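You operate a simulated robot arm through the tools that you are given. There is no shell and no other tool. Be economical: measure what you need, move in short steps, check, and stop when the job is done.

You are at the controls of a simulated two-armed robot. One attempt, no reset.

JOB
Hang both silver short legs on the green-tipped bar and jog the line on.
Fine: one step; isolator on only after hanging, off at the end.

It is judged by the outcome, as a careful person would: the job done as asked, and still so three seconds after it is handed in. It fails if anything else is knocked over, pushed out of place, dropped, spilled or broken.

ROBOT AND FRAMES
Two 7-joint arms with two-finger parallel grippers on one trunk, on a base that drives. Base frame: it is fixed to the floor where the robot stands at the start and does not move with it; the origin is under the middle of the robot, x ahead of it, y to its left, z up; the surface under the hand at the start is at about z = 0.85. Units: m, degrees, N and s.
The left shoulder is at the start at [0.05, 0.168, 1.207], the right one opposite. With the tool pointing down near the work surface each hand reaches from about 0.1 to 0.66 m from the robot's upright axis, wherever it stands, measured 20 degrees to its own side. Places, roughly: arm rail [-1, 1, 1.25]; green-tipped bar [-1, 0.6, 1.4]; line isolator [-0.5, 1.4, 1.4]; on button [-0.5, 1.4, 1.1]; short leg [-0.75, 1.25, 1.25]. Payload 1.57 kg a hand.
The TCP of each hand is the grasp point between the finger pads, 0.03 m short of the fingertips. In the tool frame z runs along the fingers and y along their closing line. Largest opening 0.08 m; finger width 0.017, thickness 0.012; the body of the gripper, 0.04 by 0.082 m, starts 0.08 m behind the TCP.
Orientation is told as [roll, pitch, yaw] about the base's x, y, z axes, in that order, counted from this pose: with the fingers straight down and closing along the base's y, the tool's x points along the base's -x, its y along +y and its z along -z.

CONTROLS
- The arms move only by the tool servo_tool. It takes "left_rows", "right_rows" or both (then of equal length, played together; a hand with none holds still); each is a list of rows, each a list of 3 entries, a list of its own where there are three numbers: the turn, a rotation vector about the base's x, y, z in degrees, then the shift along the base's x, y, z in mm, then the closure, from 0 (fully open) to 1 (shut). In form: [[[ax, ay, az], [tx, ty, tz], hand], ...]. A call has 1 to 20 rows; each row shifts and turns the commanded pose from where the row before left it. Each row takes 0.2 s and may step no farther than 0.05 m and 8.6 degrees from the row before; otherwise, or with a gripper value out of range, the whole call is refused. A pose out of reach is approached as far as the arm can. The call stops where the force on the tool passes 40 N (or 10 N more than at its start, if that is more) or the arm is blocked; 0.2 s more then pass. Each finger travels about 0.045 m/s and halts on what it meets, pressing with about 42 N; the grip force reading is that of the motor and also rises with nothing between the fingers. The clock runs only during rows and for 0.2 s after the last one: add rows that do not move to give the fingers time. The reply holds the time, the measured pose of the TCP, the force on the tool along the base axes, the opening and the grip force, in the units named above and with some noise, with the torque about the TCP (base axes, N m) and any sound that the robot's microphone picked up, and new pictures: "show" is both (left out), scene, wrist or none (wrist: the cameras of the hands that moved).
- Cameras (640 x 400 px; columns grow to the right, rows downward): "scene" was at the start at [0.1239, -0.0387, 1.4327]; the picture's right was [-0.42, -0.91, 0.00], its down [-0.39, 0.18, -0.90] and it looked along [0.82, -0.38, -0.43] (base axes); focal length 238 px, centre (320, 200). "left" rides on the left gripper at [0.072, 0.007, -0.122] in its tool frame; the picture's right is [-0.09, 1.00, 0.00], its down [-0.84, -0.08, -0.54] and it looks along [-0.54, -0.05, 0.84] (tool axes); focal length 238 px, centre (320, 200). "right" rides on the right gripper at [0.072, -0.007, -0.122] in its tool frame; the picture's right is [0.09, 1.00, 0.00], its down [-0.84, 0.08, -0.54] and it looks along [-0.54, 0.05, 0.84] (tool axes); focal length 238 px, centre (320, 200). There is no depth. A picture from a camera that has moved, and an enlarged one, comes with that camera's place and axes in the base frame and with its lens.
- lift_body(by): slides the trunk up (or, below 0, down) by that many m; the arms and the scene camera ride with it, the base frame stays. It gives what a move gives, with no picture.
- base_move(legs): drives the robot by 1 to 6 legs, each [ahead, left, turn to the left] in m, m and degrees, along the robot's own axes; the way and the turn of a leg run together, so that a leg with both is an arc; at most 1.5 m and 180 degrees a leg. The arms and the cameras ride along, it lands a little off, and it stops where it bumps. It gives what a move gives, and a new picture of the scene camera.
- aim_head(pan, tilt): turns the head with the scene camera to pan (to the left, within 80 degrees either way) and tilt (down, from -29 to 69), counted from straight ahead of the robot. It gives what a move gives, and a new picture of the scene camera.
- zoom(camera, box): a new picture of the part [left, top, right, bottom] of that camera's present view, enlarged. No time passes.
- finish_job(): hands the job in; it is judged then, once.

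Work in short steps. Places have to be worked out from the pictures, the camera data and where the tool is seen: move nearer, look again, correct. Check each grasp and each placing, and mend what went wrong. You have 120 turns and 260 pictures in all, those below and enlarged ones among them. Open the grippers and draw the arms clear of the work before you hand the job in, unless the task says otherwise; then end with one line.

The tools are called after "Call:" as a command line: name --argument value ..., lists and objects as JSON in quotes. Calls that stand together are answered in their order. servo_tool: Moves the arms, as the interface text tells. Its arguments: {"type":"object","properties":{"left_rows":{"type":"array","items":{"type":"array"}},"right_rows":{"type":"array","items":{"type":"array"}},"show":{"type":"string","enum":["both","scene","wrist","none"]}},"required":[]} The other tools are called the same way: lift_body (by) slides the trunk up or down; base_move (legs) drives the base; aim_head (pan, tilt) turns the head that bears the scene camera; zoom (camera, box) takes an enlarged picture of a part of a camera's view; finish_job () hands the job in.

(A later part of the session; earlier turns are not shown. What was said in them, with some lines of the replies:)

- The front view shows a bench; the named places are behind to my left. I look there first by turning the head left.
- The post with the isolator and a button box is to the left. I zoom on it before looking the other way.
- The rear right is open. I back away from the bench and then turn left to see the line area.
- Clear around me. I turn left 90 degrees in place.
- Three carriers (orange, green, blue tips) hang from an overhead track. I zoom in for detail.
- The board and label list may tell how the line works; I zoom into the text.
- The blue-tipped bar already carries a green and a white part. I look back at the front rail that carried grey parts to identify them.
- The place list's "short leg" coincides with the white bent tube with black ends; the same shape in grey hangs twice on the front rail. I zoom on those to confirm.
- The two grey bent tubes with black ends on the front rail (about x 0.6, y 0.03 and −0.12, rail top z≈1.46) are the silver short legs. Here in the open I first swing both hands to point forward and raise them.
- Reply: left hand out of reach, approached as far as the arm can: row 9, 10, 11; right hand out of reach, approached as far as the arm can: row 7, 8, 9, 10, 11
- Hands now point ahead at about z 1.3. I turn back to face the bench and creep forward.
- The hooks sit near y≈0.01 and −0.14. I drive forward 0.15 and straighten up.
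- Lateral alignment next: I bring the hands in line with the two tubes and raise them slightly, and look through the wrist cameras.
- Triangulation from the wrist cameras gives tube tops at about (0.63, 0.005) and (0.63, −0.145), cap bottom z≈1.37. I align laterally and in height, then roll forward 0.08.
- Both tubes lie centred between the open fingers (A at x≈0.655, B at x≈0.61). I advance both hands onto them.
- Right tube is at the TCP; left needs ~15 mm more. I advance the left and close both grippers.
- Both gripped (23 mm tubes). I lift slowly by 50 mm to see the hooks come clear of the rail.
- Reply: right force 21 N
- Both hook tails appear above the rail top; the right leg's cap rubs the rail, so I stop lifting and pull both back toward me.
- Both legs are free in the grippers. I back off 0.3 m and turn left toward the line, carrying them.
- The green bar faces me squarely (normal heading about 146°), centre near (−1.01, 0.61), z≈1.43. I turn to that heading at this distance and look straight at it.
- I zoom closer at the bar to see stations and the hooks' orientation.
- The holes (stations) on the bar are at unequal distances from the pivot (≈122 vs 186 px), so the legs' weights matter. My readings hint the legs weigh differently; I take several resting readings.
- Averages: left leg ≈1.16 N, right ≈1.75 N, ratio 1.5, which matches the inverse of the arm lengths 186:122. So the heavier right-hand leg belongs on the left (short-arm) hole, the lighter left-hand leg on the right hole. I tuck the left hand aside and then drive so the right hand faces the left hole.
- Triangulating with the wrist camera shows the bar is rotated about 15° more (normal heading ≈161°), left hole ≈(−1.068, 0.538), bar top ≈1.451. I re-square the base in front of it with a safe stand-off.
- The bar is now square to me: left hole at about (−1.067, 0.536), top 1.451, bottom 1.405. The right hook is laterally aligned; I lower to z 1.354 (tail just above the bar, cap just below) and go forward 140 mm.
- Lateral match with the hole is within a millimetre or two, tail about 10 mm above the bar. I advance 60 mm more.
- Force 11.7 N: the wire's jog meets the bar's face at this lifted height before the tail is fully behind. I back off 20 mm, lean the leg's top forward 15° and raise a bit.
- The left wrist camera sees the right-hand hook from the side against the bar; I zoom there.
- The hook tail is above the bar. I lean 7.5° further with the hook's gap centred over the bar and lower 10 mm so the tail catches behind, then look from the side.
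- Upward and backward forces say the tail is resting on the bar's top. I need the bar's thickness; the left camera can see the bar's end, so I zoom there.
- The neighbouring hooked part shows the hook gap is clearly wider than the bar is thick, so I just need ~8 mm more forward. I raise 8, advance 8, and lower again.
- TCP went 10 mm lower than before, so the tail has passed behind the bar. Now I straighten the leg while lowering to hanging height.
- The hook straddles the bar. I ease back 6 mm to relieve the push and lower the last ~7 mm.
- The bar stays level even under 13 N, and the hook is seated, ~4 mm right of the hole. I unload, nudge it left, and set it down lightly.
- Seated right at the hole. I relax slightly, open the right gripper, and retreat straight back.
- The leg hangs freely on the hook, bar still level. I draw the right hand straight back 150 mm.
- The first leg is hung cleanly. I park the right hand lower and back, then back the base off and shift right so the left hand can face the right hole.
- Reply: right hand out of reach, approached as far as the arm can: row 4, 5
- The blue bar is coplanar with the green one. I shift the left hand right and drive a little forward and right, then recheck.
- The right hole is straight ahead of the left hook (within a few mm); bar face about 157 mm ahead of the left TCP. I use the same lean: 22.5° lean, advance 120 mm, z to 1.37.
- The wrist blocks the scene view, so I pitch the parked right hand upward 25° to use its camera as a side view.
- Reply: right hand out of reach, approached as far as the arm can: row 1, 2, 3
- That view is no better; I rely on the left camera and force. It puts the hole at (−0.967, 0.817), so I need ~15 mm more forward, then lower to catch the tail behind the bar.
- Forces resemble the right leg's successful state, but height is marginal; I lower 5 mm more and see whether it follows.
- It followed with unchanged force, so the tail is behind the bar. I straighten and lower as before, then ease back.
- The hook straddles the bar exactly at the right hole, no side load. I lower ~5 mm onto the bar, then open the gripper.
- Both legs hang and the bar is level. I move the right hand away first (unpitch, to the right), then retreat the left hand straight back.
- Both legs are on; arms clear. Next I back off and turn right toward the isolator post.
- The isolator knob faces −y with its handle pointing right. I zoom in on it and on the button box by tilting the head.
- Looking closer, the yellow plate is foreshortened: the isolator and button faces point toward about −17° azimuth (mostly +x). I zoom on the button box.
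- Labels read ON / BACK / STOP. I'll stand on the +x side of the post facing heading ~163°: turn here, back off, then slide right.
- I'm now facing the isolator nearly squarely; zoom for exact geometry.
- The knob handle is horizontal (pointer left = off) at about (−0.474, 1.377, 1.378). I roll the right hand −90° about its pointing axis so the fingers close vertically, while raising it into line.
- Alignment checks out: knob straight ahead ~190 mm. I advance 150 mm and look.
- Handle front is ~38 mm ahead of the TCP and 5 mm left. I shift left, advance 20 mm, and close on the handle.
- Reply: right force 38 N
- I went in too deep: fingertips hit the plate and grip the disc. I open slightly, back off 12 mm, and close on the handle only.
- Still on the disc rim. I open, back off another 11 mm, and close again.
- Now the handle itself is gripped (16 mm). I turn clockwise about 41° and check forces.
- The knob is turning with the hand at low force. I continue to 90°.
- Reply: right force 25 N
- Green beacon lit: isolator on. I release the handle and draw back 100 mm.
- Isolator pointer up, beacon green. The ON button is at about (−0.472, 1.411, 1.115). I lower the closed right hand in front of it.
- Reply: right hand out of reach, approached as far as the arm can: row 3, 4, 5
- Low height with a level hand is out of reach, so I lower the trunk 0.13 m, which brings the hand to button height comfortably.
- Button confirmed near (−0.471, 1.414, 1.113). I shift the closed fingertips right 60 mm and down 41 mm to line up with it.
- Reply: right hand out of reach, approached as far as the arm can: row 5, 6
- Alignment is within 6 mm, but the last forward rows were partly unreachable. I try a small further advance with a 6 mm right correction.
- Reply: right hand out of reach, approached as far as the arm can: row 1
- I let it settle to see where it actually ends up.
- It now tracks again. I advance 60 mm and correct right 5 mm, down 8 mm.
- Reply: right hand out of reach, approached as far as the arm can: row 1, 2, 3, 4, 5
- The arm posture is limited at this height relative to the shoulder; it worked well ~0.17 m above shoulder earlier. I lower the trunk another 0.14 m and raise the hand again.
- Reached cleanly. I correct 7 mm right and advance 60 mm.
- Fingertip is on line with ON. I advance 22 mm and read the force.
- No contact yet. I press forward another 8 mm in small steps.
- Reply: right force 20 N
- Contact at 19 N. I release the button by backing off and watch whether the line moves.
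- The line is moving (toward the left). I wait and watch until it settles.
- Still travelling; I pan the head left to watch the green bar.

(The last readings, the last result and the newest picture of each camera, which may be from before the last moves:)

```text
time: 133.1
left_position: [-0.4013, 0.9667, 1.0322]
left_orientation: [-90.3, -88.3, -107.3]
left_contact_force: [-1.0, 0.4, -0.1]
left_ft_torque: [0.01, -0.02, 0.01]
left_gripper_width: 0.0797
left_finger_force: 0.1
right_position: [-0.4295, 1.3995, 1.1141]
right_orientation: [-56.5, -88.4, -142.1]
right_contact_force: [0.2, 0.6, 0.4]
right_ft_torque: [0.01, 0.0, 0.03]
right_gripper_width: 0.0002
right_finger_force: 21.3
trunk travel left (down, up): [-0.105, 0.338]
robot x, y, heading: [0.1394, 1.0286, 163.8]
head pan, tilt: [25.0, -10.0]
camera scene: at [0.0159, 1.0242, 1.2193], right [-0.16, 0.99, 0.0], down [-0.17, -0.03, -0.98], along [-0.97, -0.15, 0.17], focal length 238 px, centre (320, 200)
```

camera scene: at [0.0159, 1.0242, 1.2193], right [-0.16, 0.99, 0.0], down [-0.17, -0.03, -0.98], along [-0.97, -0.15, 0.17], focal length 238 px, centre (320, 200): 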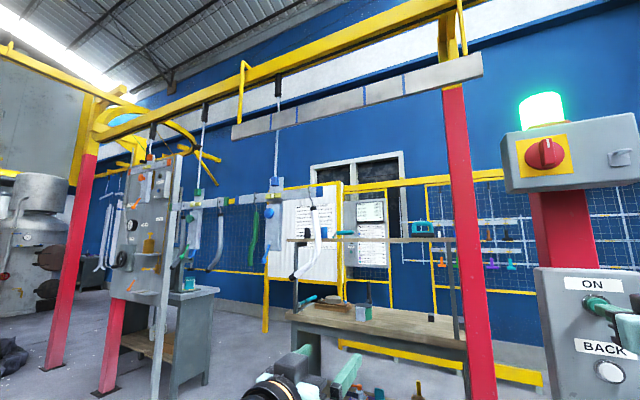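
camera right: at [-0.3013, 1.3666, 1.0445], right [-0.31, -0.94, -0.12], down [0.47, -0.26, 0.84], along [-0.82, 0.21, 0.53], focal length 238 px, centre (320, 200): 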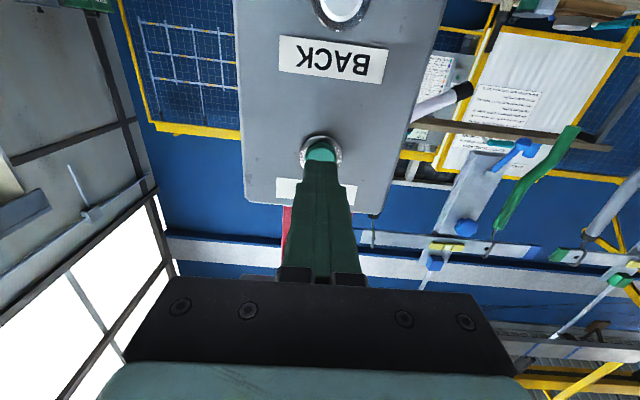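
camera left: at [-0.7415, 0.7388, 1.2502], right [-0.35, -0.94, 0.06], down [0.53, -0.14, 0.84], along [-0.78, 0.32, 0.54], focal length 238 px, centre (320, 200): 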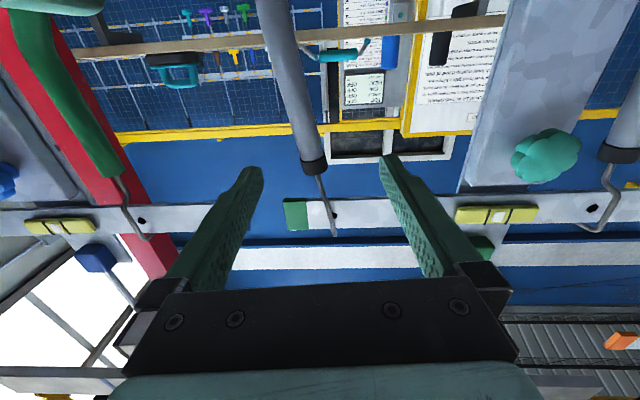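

The line has stopped after one step with both legs hanging level. Now the isolator: I back the hand off, raise the trunk 0.27 m again.

Call:
servo_tool --right_rows '[[[0, 0, 0], [28.5, -9.3, 0], 1], [[0, 0, 0], [28.5, -9.3, 0], 1], [[0, 0, 0], [0, 0, 0], 0]]' --show "none"

Call:
lift_body --by 0.27

Call:
servo_tool --right_rows '[[[0, 0, 0], [-4, -12.3, 0], 0], [[0, 0, 0], [-4, -12.3, 0], 0], [[0, 0, 0], [-4, -12.3, 0], 0], [[0, 0, 0], [0, 0, 0], 0]]' --show "wrist"

```text
time: 133.9
left_position: [-0.4017, 0.967, 1.0314]
left_orientation: [-90.5, -88.3, -107.1]
left_contact_force: [-0.6, -0.6, -0.6]
left_ft_torque: [0.0, 0.0, 0.05]
left_gripper_width: 0.08
left_finger_force: 0.1
right_position: [-0.3715, 1.381, 1.1128]
right_orientation: [-56.4, -88.3, -142.2]
right_contact_force: [0.3, 0.0, -0.3]
right_ft_torque: [-0.01, -0.01, 0.01]
right_gripper_width: 0.0315
right_finger_force: 0.0
trunk travel left (down, up): [-0.105, 0.338]
robot x, y, heading: [0.1408, 1.0279, 164.1]
head pan, tilt: [25.0, -10.0]
```

```text
time: 136.7
left_position: [-0.3995, 0.9672, 1.3019]
left_orientation: [-90.2, -88.3, -107.3]
left_contact_force: [-0.6, 0.9, 1.4]
left_ft_torque: [-0.02, -0.01, 0.04]
left_gripper_width: 0.0803
left_finger_force: 0.2
right_position: [-0.3719, 1.3798, 1.3828]
right_orientation: [-56.3, -88.3, -142.3]
right_contact_force: [0.3, -0.2, -0.6]
right_ft_torque: [-0.02, 0.01, 0.02]
right_gripper_width: 0.0799
right_finger_force: 0.0
trunk travel left (down, up): [-0.375, 0.068]
robot x, y, heading: [0.1395, 1.0241, 164.2]
head pan, tilt: [25.0, -10.0]
```

```text
time: 137.7
left_position: [-0.4007, 0.9666, 1.3018]
left_orientation: [-90.5, -88.4, -107.0]
left_contact_force: [-0.8, -0.6, 0.1]
left_ft_torque: [0.0, -0.01, 0.0]
left_gripper_width: 0.0801
left_finger_force: 0.2
right_position: [-0.3835, 1.3441, 1.3831]
right_orientation: [-56.7, -88.5, -142.0]
right_contact_force: [0.3, 0.3, -0.3]
right_ft_torque: [0.02, -0.01, -0.02]
right_gripper_width: 0.0798
right_finger_force: 0.0
trunk travel left (down, up): [-0.375, 0.068]
robot x, y, heading: [0.1364, 1.0315, 164.3]
head pan, tilt: [25.0, -10.0]
camera right: at [-0.2644, 1.3131, 1.3139], right [-0.31, -0.94, -0.11], down [0.47, -0.26, 0.84], along [-0.82, 0.21, 0.53], focal length 238 px, centre (320, 200)
```

right: 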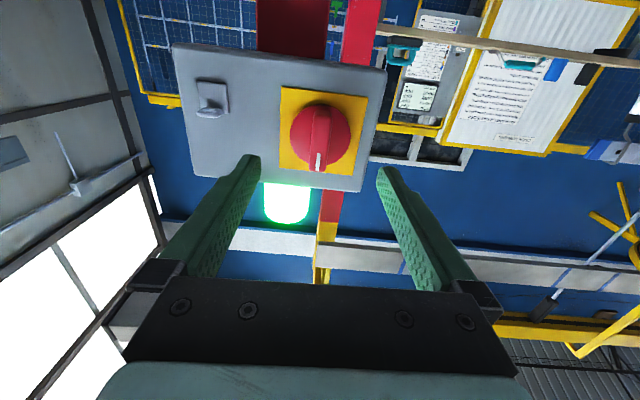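

The handle (pointer up) is centred between the fingers. I go forward 50 mm to the pose used before and close on it.

Call:
servo_tool --right_rows '[[[0, 0, 0], [-16, 5.2, -1], 0], [[0, 0, 0], [-16, 5.2, -1], 0], [[0, 0, 0], [-15.5, 5, 0], 0], [[0, 0, 0], [0, 0, 0], 0.4], [[0, 0, 0], [0, 0, 0], 0.7], [[0, 0, 0], [0, 0, 0], 1], [[0, 0, 0], [0, 0, 0], 1], [[0, 0, 0], [0, 0, 0], 1], [[0, 0, 0], [0, 0, 0], 1]]' --show "wrist"

```text
time: 139.7
left_position: [-0.4015, 0.9664, 1.3024]
left_orientation: [-90.3, -88.4, -107.4]
left_contact_force: [0.0, 0.4, -0.2]
left_ft_torque: [0.0, 0.04, 0.02]
left_gripper_width: 0.0799
left_finger_force: 0.1
right_position: [-0.4303, 1.3595, 1.3792]
right_orientation: [-56.0, -88.4, -142.6]
right_contact_force: [0.5, 0.5, 0.0]
right_ft_torque: [-0.05, -0.13, 0.28]
right_gripper_width: 0.016
right_finger_force: 31.5
trunk travel left (down, up): [-0.375, 0.068]
robot x, y, heading: [0.134, 1.0243, 164.0]
head pan, tilt: [25.0, -10.0]
camera right: at [-0.3118, 1.3294, 1.3116], right [-0.31, -0.94, -0.11], down [0.47, -0.26, 0.84], along [-0.82, 0.21, 0.53], focal length 238 px, centre (320, 200)
```

right: 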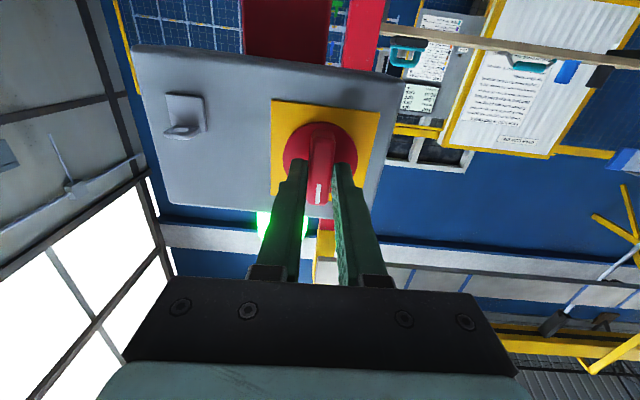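

Gripped. I turn it back counter-clockwise 90°.

Call:
servo_tool --right_rows '[[[7.8, -2.53, 0], [0, 0, 0], 1], [[7.8, -2.53, 0], [0, 0, 0], 1], [[7.8, -2.53, 0], [0, 0, 0], 1], [[7.8, -2.53, 0], [0, 0, 0], 1], [[7.8, -2.53, 0], [0, 0, 0], 1], [[7.8, -2.53, 0], [0, 0, 0], 1], [[7.8, -2.53, 0], [0, 0, 0], 1], [[7.8, -2.53, 0], [0, 0, 0], 1], [[7.8, -2.53, 0], [0, 0, 0], 1], [[7.8, -2.53, 0], [0, 0, 0], 1], [[7.8, -2.53, 0], [0, 0, 0], 1]]' --show "wrist"

Call:
aim_head --pan 10 --tilt 5

```text
time: 142.1
left_position: [-0.4011, 0.968, 1.302]
left_orientation: [-89.9, -88.4, -107.7]
left_contact_force: [0.1, 0.4, 0.1]
left_ft_torque: [0.0, 0.03, -0.04]
left_gripper_width: 0.08
left_finger_force: 0.1
right_position: [-0.4306, 1.3599, 1.3796]
right_orientation: [-90.4, 1.3, -108.9]
right_contact_force: [4.3, 0.0, -7.2]
right_ft_torque: [-0.77, -0.18, -0.59]
right_gripper_width: 0.0158
right_finger_force: 31.2
trunk travel left (down, up): [-0.375, 0.068]
robot x, y, heading: [0.136, 1.0264, 164.0]
head pan, tilt: [25.0, -10.0]
camera right: at [-0.2926, 1.3889, 1.3881], right [0.03, 0.11, -0.99], down [0.24, -0.96, -0.1], along [-0.97, -0.24, -0.06], focal length 238 px, centre (320, 200)
```

right: 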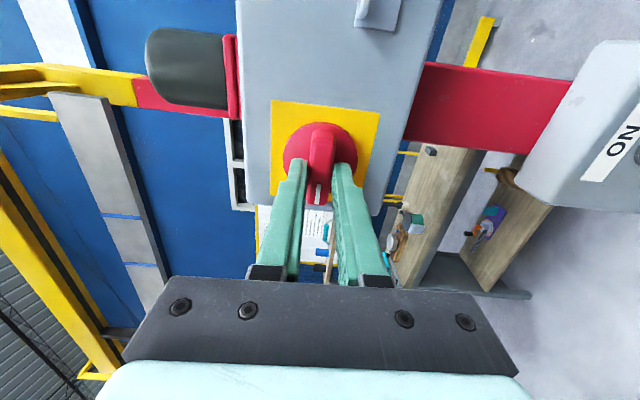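

```text
time: 142.9
left_position: [-0.4003, 0.9692, 1.302]
left_orientation: [-89.8, -88.5, -107.8]
left_contact_force: [0.8, -0.1, 0.5]
left_ft_torque: [0.02, -0.01, 0.01]
left_gripper_width: 0.08
left_finger_force: 0.1
right_position: [-0.4317, 1.3597, 1.3801]
right_orientation: [-90.5, 1.4, -109.0]
right_contact_force: [4.5, 1.2, -8.8]
right_ft_torque: [-0.63, -0.28, -0.32]
right_gripper_width: 0.016
right_finger_force: 31.5
trunk travel left (down, up): [-0.375, 0.068]
robot x, y, heading: [0.1333, 1.0253, 163.9]
head pan, tilt: [10.0, 5.0]
camera scene: at [0.0078, 1.0478, 1.4661], right [0.1, 0.99, 0.0], down [0.09, -0.01, -1.0], along [-0.99, 0.1, -0.09], focal length 238 px, centre (320, 200)
```

scene: 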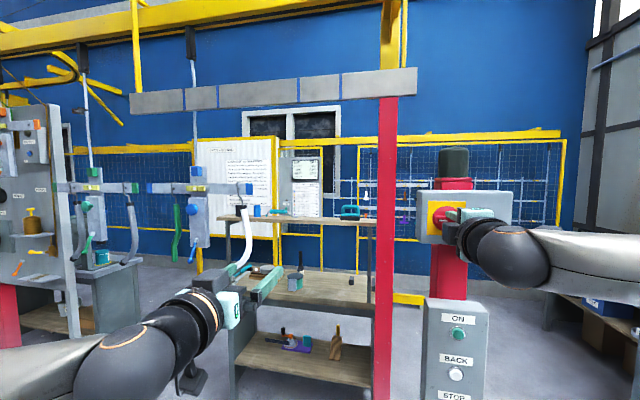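

Beacon is dark: isolator off. I open the right gripper and draw the hand back.

Call:
servo_tool --right_rows '[[[0, 0, 0], [0, 0, 0], 0.6], [[0, 0, 0], [0, 0, 0], 0.3], [[0, 0, 0], [0, 0, 0], 0.3], [[0, 0, 0], [9.5, -3.1, 0], 0.3], [[0, 0, 0], [28.5, -9.3, 0], 0], [[0, 0, 0], [38, -12.4, 0], 0], [[0, 0, 0], [38, -12.4, 0], 0]]' --show "scene"

Call:
zoom --camera "scene" --box '[400, 130, 540, 250]'

Call:
zoom --camera "scene" --box '[0, 100, 260, 290]'

```text
time: 144.5
left_position: [-0.3997, 0.9672, 1.3026]
left_orientation: [-91.7, -88.4, -105.8]
left_contact_force: [-0.5, 0.5, -0.2]
left_ft_torque: [0.02, -0.01, -0.03]
left_gripper_width: 0.08
left_finger_force: 0.1
right_position: [-0.3156, 1.3201, 1.3826]
right_orientation: [-90.6, 1.5, -108.9]
right_contact_force: [0.3, 0.0, -1.1]
right_ft_torque: [0.01, 0.0, -0.02]
right_gripper_width: 0.0799
right_finger_force: 0.1
trunk travel left (down, up): [-0.375, 0.068]
robot x, y, heading: [0.1377, 1.021, 164.0]
head pan, tilt: [10.0, 5.0]
camera scene: at [0.0086, 1.0469, 1.4662], right [0.1, 0.99, 0.0], down [0.09, -0.01, -1.0], along [-0.99, 0.1, -0.09], focal length 238 px, centre (320, 200)
```

scene: 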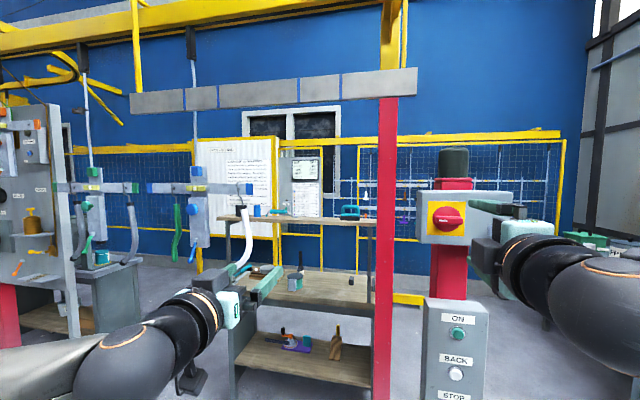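

```text
3.33 times, centred on (470, 190) of scene
camera zoom: at [0.0086, 1.0469, 1.4662], right [0.1, 0.99, 0.0], down [0.09, -0.01, -1.0], along [-0.99, 0.1, -0.09], focal length 794 px, centre (-180, 233)
```

zoom: 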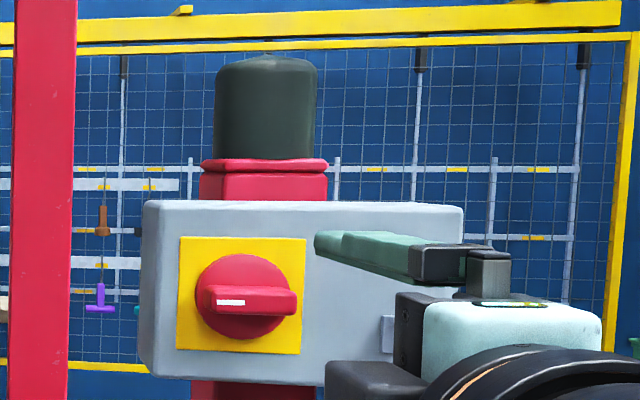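

```text
2.11 times, centred on (130, 195) of scene
camera zoom: at [0.0086, 1.0469, 1.4662], right [0.1, 0.99, 0.0], down [0.09, -0.01, -1.0], along [-0.99, 0.1, -0.09], focal length 501 px, centre (720, 210)
```

zoom: 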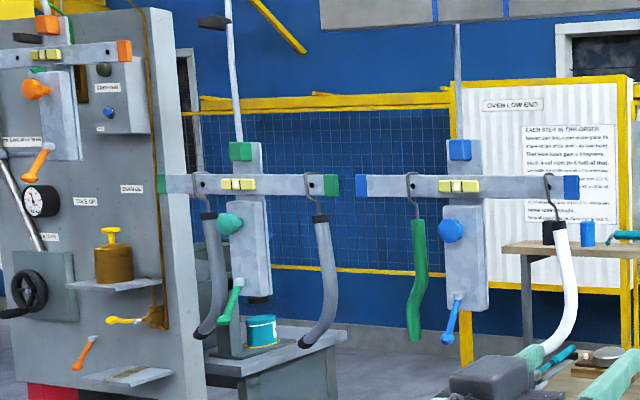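

Everything checks out: both silver short legs hang on the level green-tipped bar, the line moved one step, the isolator pointer is back to off, and the grippers are open and clear. I hand in.

Call:
finish_job

```text
The job is handed in.
```

The job is done and handed in: both silver short legs hang on the green-tipped bar, which stayed level. The line was jogged on one step, and the isolator, switched on only after hanging, is off again.
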